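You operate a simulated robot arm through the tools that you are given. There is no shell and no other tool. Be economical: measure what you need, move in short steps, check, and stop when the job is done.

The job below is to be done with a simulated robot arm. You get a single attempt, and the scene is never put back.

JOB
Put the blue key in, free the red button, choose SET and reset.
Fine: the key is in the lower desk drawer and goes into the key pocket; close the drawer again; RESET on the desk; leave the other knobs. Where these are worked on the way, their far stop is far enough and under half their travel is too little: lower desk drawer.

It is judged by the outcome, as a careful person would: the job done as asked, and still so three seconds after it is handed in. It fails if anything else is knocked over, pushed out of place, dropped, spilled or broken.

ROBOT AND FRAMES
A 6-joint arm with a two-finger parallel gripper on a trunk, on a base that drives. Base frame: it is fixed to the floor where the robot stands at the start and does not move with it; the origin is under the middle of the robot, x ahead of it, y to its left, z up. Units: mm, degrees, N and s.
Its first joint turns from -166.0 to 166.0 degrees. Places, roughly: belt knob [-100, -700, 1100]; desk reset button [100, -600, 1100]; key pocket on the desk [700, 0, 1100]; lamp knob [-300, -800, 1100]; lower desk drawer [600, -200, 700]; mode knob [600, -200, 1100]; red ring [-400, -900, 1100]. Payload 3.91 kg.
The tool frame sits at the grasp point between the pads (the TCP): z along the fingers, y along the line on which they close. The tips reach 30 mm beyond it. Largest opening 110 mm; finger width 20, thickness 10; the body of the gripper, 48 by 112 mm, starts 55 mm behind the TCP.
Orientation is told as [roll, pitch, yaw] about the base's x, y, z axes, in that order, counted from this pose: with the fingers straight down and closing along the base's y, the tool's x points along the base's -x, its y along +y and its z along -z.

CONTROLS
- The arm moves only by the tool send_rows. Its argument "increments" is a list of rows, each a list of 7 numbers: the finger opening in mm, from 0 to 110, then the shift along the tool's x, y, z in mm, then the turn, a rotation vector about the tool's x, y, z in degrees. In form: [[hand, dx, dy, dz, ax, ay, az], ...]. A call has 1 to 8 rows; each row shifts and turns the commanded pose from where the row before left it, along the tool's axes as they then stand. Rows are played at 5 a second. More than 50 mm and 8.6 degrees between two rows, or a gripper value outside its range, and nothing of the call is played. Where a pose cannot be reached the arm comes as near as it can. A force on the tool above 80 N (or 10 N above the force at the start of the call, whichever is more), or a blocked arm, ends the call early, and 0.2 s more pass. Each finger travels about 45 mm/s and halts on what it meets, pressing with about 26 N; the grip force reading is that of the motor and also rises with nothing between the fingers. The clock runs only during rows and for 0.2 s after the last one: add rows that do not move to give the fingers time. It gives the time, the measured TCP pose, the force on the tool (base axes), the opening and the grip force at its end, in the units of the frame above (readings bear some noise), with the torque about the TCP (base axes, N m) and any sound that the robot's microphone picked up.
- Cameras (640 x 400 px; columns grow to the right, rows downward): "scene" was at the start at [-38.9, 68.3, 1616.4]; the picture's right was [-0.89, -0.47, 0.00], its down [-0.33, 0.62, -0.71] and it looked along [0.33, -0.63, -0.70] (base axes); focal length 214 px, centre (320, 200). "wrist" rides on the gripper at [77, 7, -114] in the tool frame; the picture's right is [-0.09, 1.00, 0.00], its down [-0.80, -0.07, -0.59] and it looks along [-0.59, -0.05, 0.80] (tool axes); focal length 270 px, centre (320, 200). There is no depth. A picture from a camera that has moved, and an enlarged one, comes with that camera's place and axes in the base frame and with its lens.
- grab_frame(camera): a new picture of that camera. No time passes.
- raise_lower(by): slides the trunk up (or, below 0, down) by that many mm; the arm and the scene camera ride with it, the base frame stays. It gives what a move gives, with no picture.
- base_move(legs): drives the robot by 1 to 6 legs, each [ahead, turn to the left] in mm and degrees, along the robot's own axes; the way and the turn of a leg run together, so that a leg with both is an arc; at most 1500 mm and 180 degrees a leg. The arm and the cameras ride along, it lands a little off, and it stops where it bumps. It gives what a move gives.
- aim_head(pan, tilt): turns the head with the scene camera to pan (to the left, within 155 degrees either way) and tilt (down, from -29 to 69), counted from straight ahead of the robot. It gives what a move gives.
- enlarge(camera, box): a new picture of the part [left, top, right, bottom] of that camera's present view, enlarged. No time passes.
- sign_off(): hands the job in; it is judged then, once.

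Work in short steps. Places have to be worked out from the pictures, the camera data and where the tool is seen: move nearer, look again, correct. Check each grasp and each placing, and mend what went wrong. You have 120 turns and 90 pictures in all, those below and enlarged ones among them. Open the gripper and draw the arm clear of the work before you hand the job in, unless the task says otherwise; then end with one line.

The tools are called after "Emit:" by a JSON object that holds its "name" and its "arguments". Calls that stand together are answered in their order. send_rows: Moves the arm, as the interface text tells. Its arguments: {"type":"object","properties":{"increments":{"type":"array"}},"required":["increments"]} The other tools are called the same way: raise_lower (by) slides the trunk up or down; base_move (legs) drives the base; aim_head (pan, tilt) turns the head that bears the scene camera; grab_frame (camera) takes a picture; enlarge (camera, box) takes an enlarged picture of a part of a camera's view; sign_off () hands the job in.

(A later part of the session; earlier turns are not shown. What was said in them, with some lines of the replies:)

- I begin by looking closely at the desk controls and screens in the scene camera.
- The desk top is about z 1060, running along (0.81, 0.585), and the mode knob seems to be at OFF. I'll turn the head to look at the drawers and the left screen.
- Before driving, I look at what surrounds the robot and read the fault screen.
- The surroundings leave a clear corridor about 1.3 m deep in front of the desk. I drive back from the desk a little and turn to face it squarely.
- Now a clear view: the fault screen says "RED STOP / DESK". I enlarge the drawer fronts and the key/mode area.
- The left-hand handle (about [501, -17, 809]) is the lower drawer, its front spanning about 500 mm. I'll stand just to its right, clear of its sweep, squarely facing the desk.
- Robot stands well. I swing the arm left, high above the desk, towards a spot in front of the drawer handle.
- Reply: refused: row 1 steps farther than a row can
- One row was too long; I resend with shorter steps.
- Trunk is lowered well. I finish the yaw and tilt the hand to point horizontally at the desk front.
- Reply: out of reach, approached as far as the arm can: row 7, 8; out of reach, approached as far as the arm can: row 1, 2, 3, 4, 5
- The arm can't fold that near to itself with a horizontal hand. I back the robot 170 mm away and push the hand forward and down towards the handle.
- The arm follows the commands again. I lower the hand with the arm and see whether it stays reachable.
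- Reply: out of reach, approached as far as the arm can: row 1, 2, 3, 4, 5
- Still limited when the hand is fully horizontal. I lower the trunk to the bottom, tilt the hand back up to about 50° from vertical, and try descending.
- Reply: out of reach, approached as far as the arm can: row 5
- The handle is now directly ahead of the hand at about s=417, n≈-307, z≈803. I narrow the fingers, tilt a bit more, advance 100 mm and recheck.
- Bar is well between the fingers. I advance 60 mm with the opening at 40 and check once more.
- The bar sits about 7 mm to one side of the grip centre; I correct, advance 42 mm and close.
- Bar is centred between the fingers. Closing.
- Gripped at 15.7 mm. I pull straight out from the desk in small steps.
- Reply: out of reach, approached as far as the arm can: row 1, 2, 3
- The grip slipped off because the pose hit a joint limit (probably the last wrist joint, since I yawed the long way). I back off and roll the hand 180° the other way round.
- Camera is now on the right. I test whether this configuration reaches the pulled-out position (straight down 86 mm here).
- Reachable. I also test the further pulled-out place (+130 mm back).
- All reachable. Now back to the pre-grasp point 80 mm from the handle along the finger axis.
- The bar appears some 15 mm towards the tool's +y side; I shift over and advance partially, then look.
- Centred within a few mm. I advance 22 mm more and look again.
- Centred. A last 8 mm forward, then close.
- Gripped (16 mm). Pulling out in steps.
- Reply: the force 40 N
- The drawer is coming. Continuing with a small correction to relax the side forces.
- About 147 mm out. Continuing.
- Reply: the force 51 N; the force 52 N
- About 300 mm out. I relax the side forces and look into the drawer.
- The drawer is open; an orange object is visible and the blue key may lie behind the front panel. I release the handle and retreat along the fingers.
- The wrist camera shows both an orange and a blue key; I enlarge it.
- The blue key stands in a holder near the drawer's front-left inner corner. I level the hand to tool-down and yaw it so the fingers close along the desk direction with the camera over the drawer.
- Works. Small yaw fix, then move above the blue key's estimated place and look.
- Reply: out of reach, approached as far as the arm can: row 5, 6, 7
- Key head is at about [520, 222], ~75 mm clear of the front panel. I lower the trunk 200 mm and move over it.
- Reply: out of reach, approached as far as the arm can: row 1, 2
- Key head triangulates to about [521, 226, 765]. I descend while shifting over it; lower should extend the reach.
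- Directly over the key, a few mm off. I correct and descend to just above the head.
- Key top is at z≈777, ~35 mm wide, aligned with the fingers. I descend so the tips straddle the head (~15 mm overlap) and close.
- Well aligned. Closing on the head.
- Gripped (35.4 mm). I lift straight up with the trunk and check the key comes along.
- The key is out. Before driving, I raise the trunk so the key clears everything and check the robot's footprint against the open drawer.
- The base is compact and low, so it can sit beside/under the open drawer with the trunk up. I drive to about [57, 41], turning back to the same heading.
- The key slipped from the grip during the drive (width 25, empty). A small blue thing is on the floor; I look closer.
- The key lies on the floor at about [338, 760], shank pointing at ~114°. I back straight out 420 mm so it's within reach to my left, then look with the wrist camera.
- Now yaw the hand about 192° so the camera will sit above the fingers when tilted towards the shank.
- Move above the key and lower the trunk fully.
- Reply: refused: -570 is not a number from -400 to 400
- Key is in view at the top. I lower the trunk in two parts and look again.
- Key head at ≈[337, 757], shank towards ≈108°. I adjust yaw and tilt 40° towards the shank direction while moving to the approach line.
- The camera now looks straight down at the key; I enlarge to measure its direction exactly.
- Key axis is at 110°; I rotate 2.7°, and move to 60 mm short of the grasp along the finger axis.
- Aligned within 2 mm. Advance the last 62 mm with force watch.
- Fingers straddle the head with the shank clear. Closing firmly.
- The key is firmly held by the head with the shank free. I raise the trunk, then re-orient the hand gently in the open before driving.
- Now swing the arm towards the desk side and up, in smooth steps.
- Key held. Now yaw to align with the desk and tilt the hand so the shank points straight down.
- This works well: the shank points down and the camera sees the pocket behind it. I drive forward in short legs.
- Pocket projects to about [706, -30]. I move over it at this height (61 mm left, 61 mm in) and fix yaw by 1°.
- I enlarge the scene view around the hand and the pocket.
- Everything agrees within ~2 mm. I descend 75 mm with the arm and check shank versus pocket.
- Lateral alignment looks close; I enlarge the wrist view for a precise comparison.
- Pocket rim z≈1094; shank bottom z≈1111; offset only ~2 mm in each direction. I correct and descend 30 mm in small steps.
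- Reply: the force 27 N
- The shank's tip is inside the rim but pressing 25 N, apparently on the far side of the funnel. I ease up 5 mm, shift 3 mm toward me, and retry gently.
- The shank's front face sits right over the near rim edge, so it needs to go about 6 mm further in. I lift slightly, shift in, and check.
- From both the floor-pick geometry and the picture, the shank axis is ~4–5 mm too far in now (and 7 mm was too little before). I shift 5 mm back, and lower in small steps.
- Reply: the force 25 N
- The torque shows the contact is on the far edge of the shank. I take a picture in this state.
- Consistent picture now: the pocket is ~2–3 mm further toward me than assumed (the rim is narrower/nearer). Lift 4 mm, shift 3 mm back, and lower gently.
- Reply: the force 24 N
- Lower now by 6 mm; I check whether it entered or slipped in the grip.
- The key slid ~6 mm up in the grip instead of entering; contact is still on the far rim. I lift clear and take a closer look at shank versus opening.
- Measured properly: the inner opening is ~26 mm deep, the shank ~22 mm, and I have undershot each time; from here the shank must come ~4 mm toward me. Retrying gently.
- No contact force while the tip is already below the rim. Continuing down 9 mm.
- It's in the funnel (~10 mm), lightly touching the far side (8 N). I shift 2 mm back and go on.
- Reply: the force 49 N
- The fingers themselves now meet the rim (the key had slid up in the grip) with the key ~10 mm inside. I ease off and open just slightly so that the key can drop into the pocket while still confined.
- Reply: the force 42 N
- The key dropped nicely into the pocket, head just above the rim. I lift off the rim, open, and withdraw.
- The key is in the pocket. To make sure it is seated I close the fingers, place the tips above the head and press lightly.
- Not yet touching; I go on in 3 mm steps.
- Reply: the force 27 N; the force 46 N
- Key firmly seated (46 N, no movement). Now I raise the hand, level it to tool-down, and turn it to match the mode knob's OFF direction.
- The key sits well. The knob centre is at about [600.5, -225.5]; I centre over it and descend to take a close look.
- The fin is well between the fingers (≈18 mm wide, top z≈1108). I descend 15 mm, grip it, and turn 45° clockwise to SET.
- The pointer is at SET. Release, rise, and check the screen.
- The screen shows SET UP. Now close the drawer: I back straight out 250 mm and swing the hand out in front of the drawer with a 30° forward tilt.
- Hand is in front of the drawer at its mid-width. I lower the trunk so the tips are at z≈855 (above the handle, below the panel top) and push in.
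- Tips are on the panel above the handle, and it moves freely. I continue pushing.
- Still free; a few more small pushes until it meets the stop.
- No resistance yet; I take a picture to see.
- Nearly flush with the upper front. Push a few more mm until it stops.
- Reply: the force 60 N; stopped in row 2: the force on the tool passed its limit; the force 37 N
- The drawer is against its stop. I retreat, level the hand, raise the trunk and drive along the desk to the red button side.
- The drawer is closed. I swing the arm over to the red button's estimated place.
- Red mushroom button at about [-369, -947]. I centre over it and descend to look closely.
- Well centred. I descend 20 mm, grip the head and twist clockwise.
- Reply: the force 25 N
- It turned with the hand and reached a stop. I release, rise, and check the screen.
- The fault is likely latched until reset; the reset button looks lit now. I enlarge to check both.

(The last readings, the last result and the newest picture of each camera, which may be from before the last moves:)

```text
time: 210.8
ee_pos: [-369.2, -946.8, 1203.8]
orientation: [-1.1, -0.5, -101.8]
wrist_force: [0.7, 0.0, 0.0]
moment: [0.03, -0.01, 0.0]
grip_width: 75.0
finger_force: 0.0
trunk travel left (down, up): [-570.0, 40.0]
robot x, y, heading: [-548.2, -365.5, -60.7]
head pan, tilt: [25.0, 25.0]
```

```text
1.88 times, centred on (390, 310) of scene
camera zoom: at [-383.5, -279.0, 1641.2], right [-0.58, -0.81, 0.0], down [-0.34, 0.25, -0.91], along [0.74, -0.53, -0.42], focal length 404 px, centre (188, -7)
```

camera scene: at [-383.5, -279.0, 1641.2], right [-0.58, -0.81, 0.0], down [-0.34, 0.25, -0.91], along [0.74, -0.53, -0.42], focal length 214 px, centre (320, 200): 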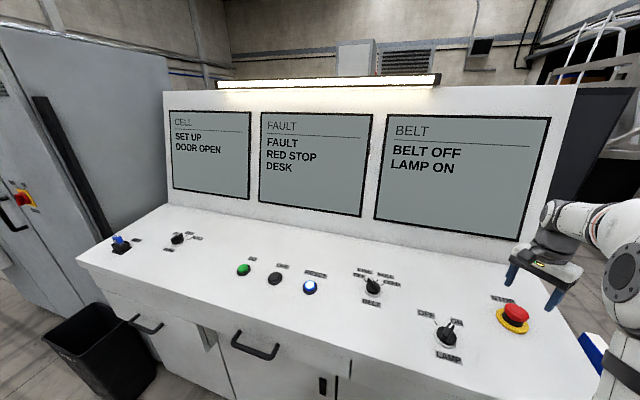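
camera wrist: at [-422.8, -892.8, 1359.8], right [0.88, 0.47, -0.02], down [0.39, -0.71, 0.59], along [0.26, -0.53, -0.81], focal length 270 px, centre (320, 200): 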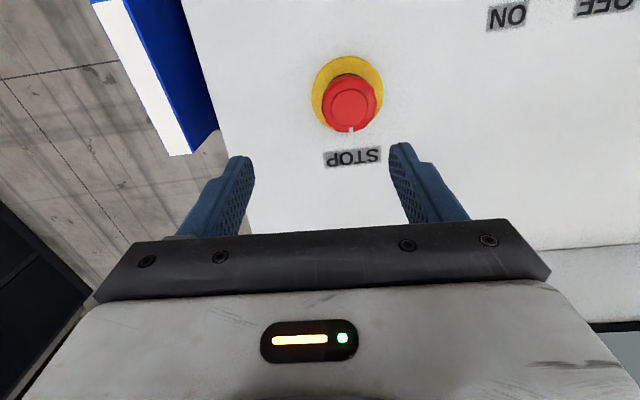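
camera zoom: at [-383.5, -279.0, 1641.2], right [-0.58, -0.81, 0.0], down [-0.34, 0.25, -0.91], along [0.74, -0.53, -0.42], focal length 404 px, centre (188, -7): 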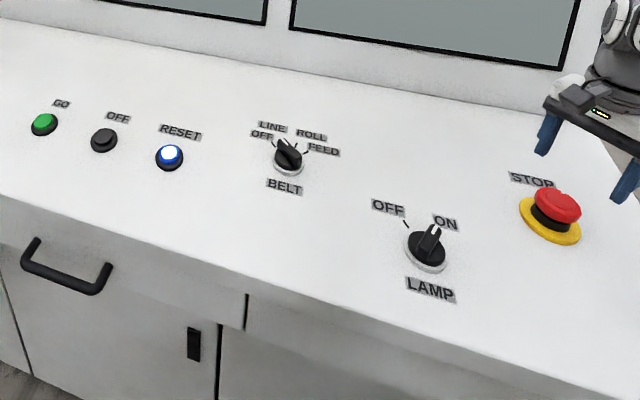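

RESET is lit and the red head is raised — ready. I swing over to RESET (≈[63, -565]) with the fingers closed.

Emit:
{"name": "send_rows", "arguments": {"increments": [[40, 38.4, 28.75, -5, 0, 0, 0], [0, 38.4, 28.75, -5, 0, 0, 0], [0, 38.4, 28.75, 0, 0, 0, 0], [0, 38.4, 28.75, 0, 0, 0, 0], [0, 38.4, 28.75, 0, 0, 0, 0], [0, 38.4, 28.75, 0, 0, 0, 0], [0, 38.4, 28.75, 0, 0, 0, 0], [0, 38.4, 28.75, 0, 0, 0, 0]]}}

Emit:
{"name": "send_rows", "arguments": {"increments": [[0, 38.4, 28.75, 0, 0, 0, 0], [0, 38.4, 28.75, 0, 0, 0, 0], [0, 38.4, 28.75, 0, 0, 0, 0], [0, 38.4, 28.75, 0, 0, 0, 0], [0, 0, 0, 0, 0, 0, 0]]}}

Emit:
{"name": "grab_frame", "arguments": {"camera": "wrist"}}

```text
time: 212.6
ee_pos: [-83.4, -691.7, 1205.6]
orientation: [-1.3, -0.5, -101.8]
wrist_force: [0.5, -0.4, -0.1]
moment: [0.02, 0.03, -0.03]
grip_width: 0.1
finger_force: 25.9
trunk travel left (down, up): [-570.0, 40.0]
robot x, y, heading: [-549.0, -364.0, -60.7]
head pan, tilt: [25.0, 25.0]
```

```text
time: 213.8
ee_pos: [62.3, -563.1, 1205.9]
orientation: [-1.2, -0.5, -101.8]
wrist_force: [0.9, -0.1, -0.4]
moment: [0.0, -0.04, 0.01]
grip_width: 0.2
finger_force: 25.7
trunk travel left (down, up): [-570.0, 40.0]
robot x, y, heading: [-549.2, -363.3, -60.6]
head pan, tilt: [25.0, 25.0]
```

```text
6 pictures are left
camera wrist: at [89.1, -489.7, 1318.2], right [0.96, -0.29, -0.02], down [-0.22, -0.77, 0.6], along [-0.19, -0.57, -0.8], focal length 270 px, centre (320, 200)
```

wrist: 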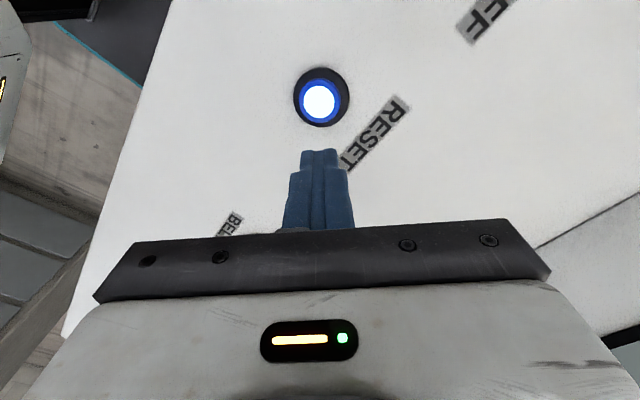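

RESET is lit right below, about 7.5 mm off. I correct, descend near it and press in small steps.

Emit:
{"name": "send_rows", "arguments": {"increments": [[0, 7.5, 1, 0, 0, 0, 0], [0, 0, 0, 35, 0, 0, 0], [0, 0, 0, 35, 0, 0, 0], [0, 0, 0, 15, 0, 0, 0], [0, 0, 0, 0, 0, 0, 0]]}}

Emit:
{"name": "send_rows", "arguments": {"increments": [[0, 0, 0, 4, 0, 0, 0], [0, 0, 0, 4, 0, 0, 0]]}}

Emit:
{"name": "send_rows", "arguments": {"increments": [[0, 0, 0, 3, 0, 0, 0], [0, 0, 0, 3, 0, 0, 0]]}}

```text
time: 215.0
ee_pos: [65.0, -557.9, 1119.0]
orientation: [-1.1, -0.5, -101.9]
wrist_force: [0.3, 0.0, 0.0]
moment: [0.02, 0.0, 0.0]
grip_width: 0.0
finger_force: 26.4
trunk travel left (down, up): [-570.0, 40.0]
robot x, y, heading: [-551.2, -363.1, -60.5]
head pan, tilt: [25.0, 25.0]
```

```text
time: 215.6
ee_pos: [64.1, -558.9, 1110.3]
orientation: [-1.0, -0.6, -101.8]
wrist_force: [3.3, -0.7, 2.9]
moment: [0.0, -0.08, 0.05]
grip_width: 0.0
finger_force: 26.4
trunk travel left (down, up): [-570.0, 40.0]
robot x, y, heading: [-549.4, -363.9, -60.6]
head pan, tilt: [25.0, 25.0]
heard: click
```

```text
time: 216.2
ee_pos: [63.7, -556.1, 1109.3]
orientation: [-0.6, -0.5, -101.8]
wrist_force: [3.9, -0.1, 28.5]
moment: [-0.32, -0.29, 0.03]
grip_width: 0.0
finger_force: 26.1
trunk travel left (down, up): [-570.0, 40.0]
robot x, y, heading: [-547.8, -365.5, -60.7]
head pan, tilt: [25.0, 25.0]
```

A click was heard and the button is at its stop. I lift off and check the screens.

Emit:
{"name": "send_rows", "arguments": {"increments": [[0, 0, 0, -20, 0, 0, 0], [0, 0, 0, -40, 0, 0, 0], [40, 0, 0, -40, 0, 0, 0], [60, 0, 0, 0, 0, 0, 0]]}}

Emit:
{"name": "grab_frame", "arguments": {"camera": "scene"}}

```text
time: 217.2
ee_pos: [65.0, -554.8, 1204.1]
orientation: [-1.2, -0.5, -101.7]
wrist_force: [0.1, -1.1, 0.3]
moment: [0.01, 0.03, 0.0]
grip_width: 49.5
finger_force: 0.1
trunk travel left (down, up): [-570.0, 40.0]
robot x, y, heading: [-552.8, -366.9, -60.9]
head pan, tilt: [25.0, 25.0]
```

```text
5 pictures are left
camera scene: at [-383.1, -278.9, 1641.2], right [-0.58, -0.81, 0.0], down [-0.34, 0.25, -0.91], along [0.74, -0.53, -0.42], focal length 214 px, centre (320, 200)
```

scene: 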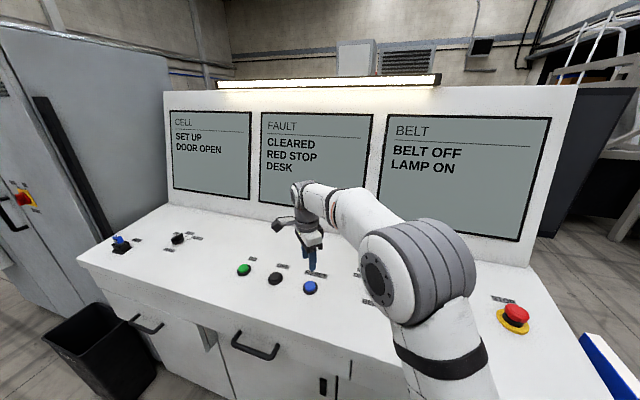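

FAULT now reads CLEARED. I check closely that the drawer is fully shut and the key seated.

Emit:
{"name": "enlarge", "arguments": {"camera": "scene", "box": [70, 210, 350, 390]}}

```text
2.22 times, centred on (210, 300) of scene
camera zoom: at [-383.1, -278.9, 1641.2], right [-0.58, -0.81, 0.0], down [-0.34, 0.25, -0.91], along [0.74, -0.53, -0.42], focal length 477 px, centre (564, -22)
```

zoom: 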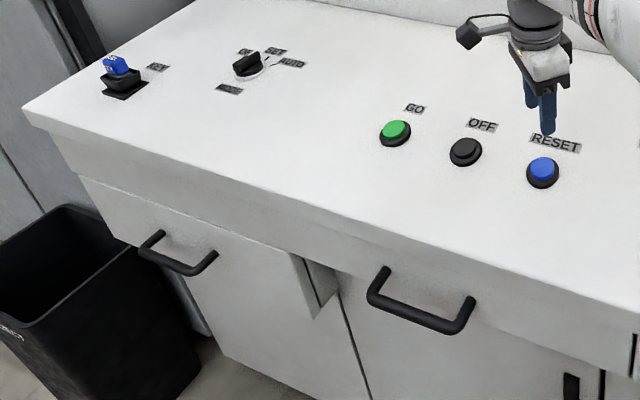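

Drawer shut against its stop, key seated, mode SET, red button free, fault cleared. I open the gripper and draw the arm clear.

Emit:
{"name": "send_rows", "arguments": {"increments": [[90, 30, -10, -20, 0, 0, 0], [90, 35, -30, 0, 0, 0, 0], [90, 35, -30, 0, 0, 0, 0], [90, 35, -30, 0, 0, 0, 0], [90, 35, -30, 0, 0, 0, 0], [90, 35, -30, 0, 0, 0, 0], [90, 0, 0, 0, 0, 0, 0]]}}

Emit:
{"name": "grab_frame", "arguments": {"camera": "scene"}}

```text
time: 218.8
ee_pos: [-46.5, -326.0, 1226.0]
orientation: [-1.1, -0.4, -101.9]
wrist_force: [-1.0, -0.4, -0.6]
moment: [-0.01, 0.0, 0.0]
grip_width: 90.0
finger_force: 0.0
trunk travel left (down, up): [-570.0, 40.0]
robot x, y, heading: [-549.6, -365.5, -60.4]
head pan, tilt: [25.0, 25.0]
```

```text
3 pictures are left
camera scene: at [-383.2, -279.0, 1641.2], right [-0.58, -0.81, 0.0], down [-0.34, 0.25, -0.91], along [0.74, -0.53, -0.42], focal length 214 px, centre (320, 200)
```

scene: 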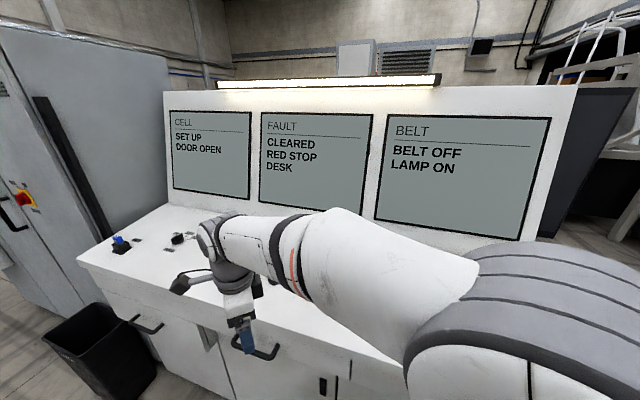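

Everything is as asked and the arm is clear; I hand the job in.

Emit:
{"name": "sign_off", "arguments": {}}

```text
The job is handed in.
```

The job is done and handed in: the blue key is in the key pocket, the red button is twisted free, mode is at SET (screen reads SET UP), and RESET cleared the fault. The drawer is shut against its stop and the other knobs were not touched, but I dropped the key on the floor once while driving and had to pick it up again.
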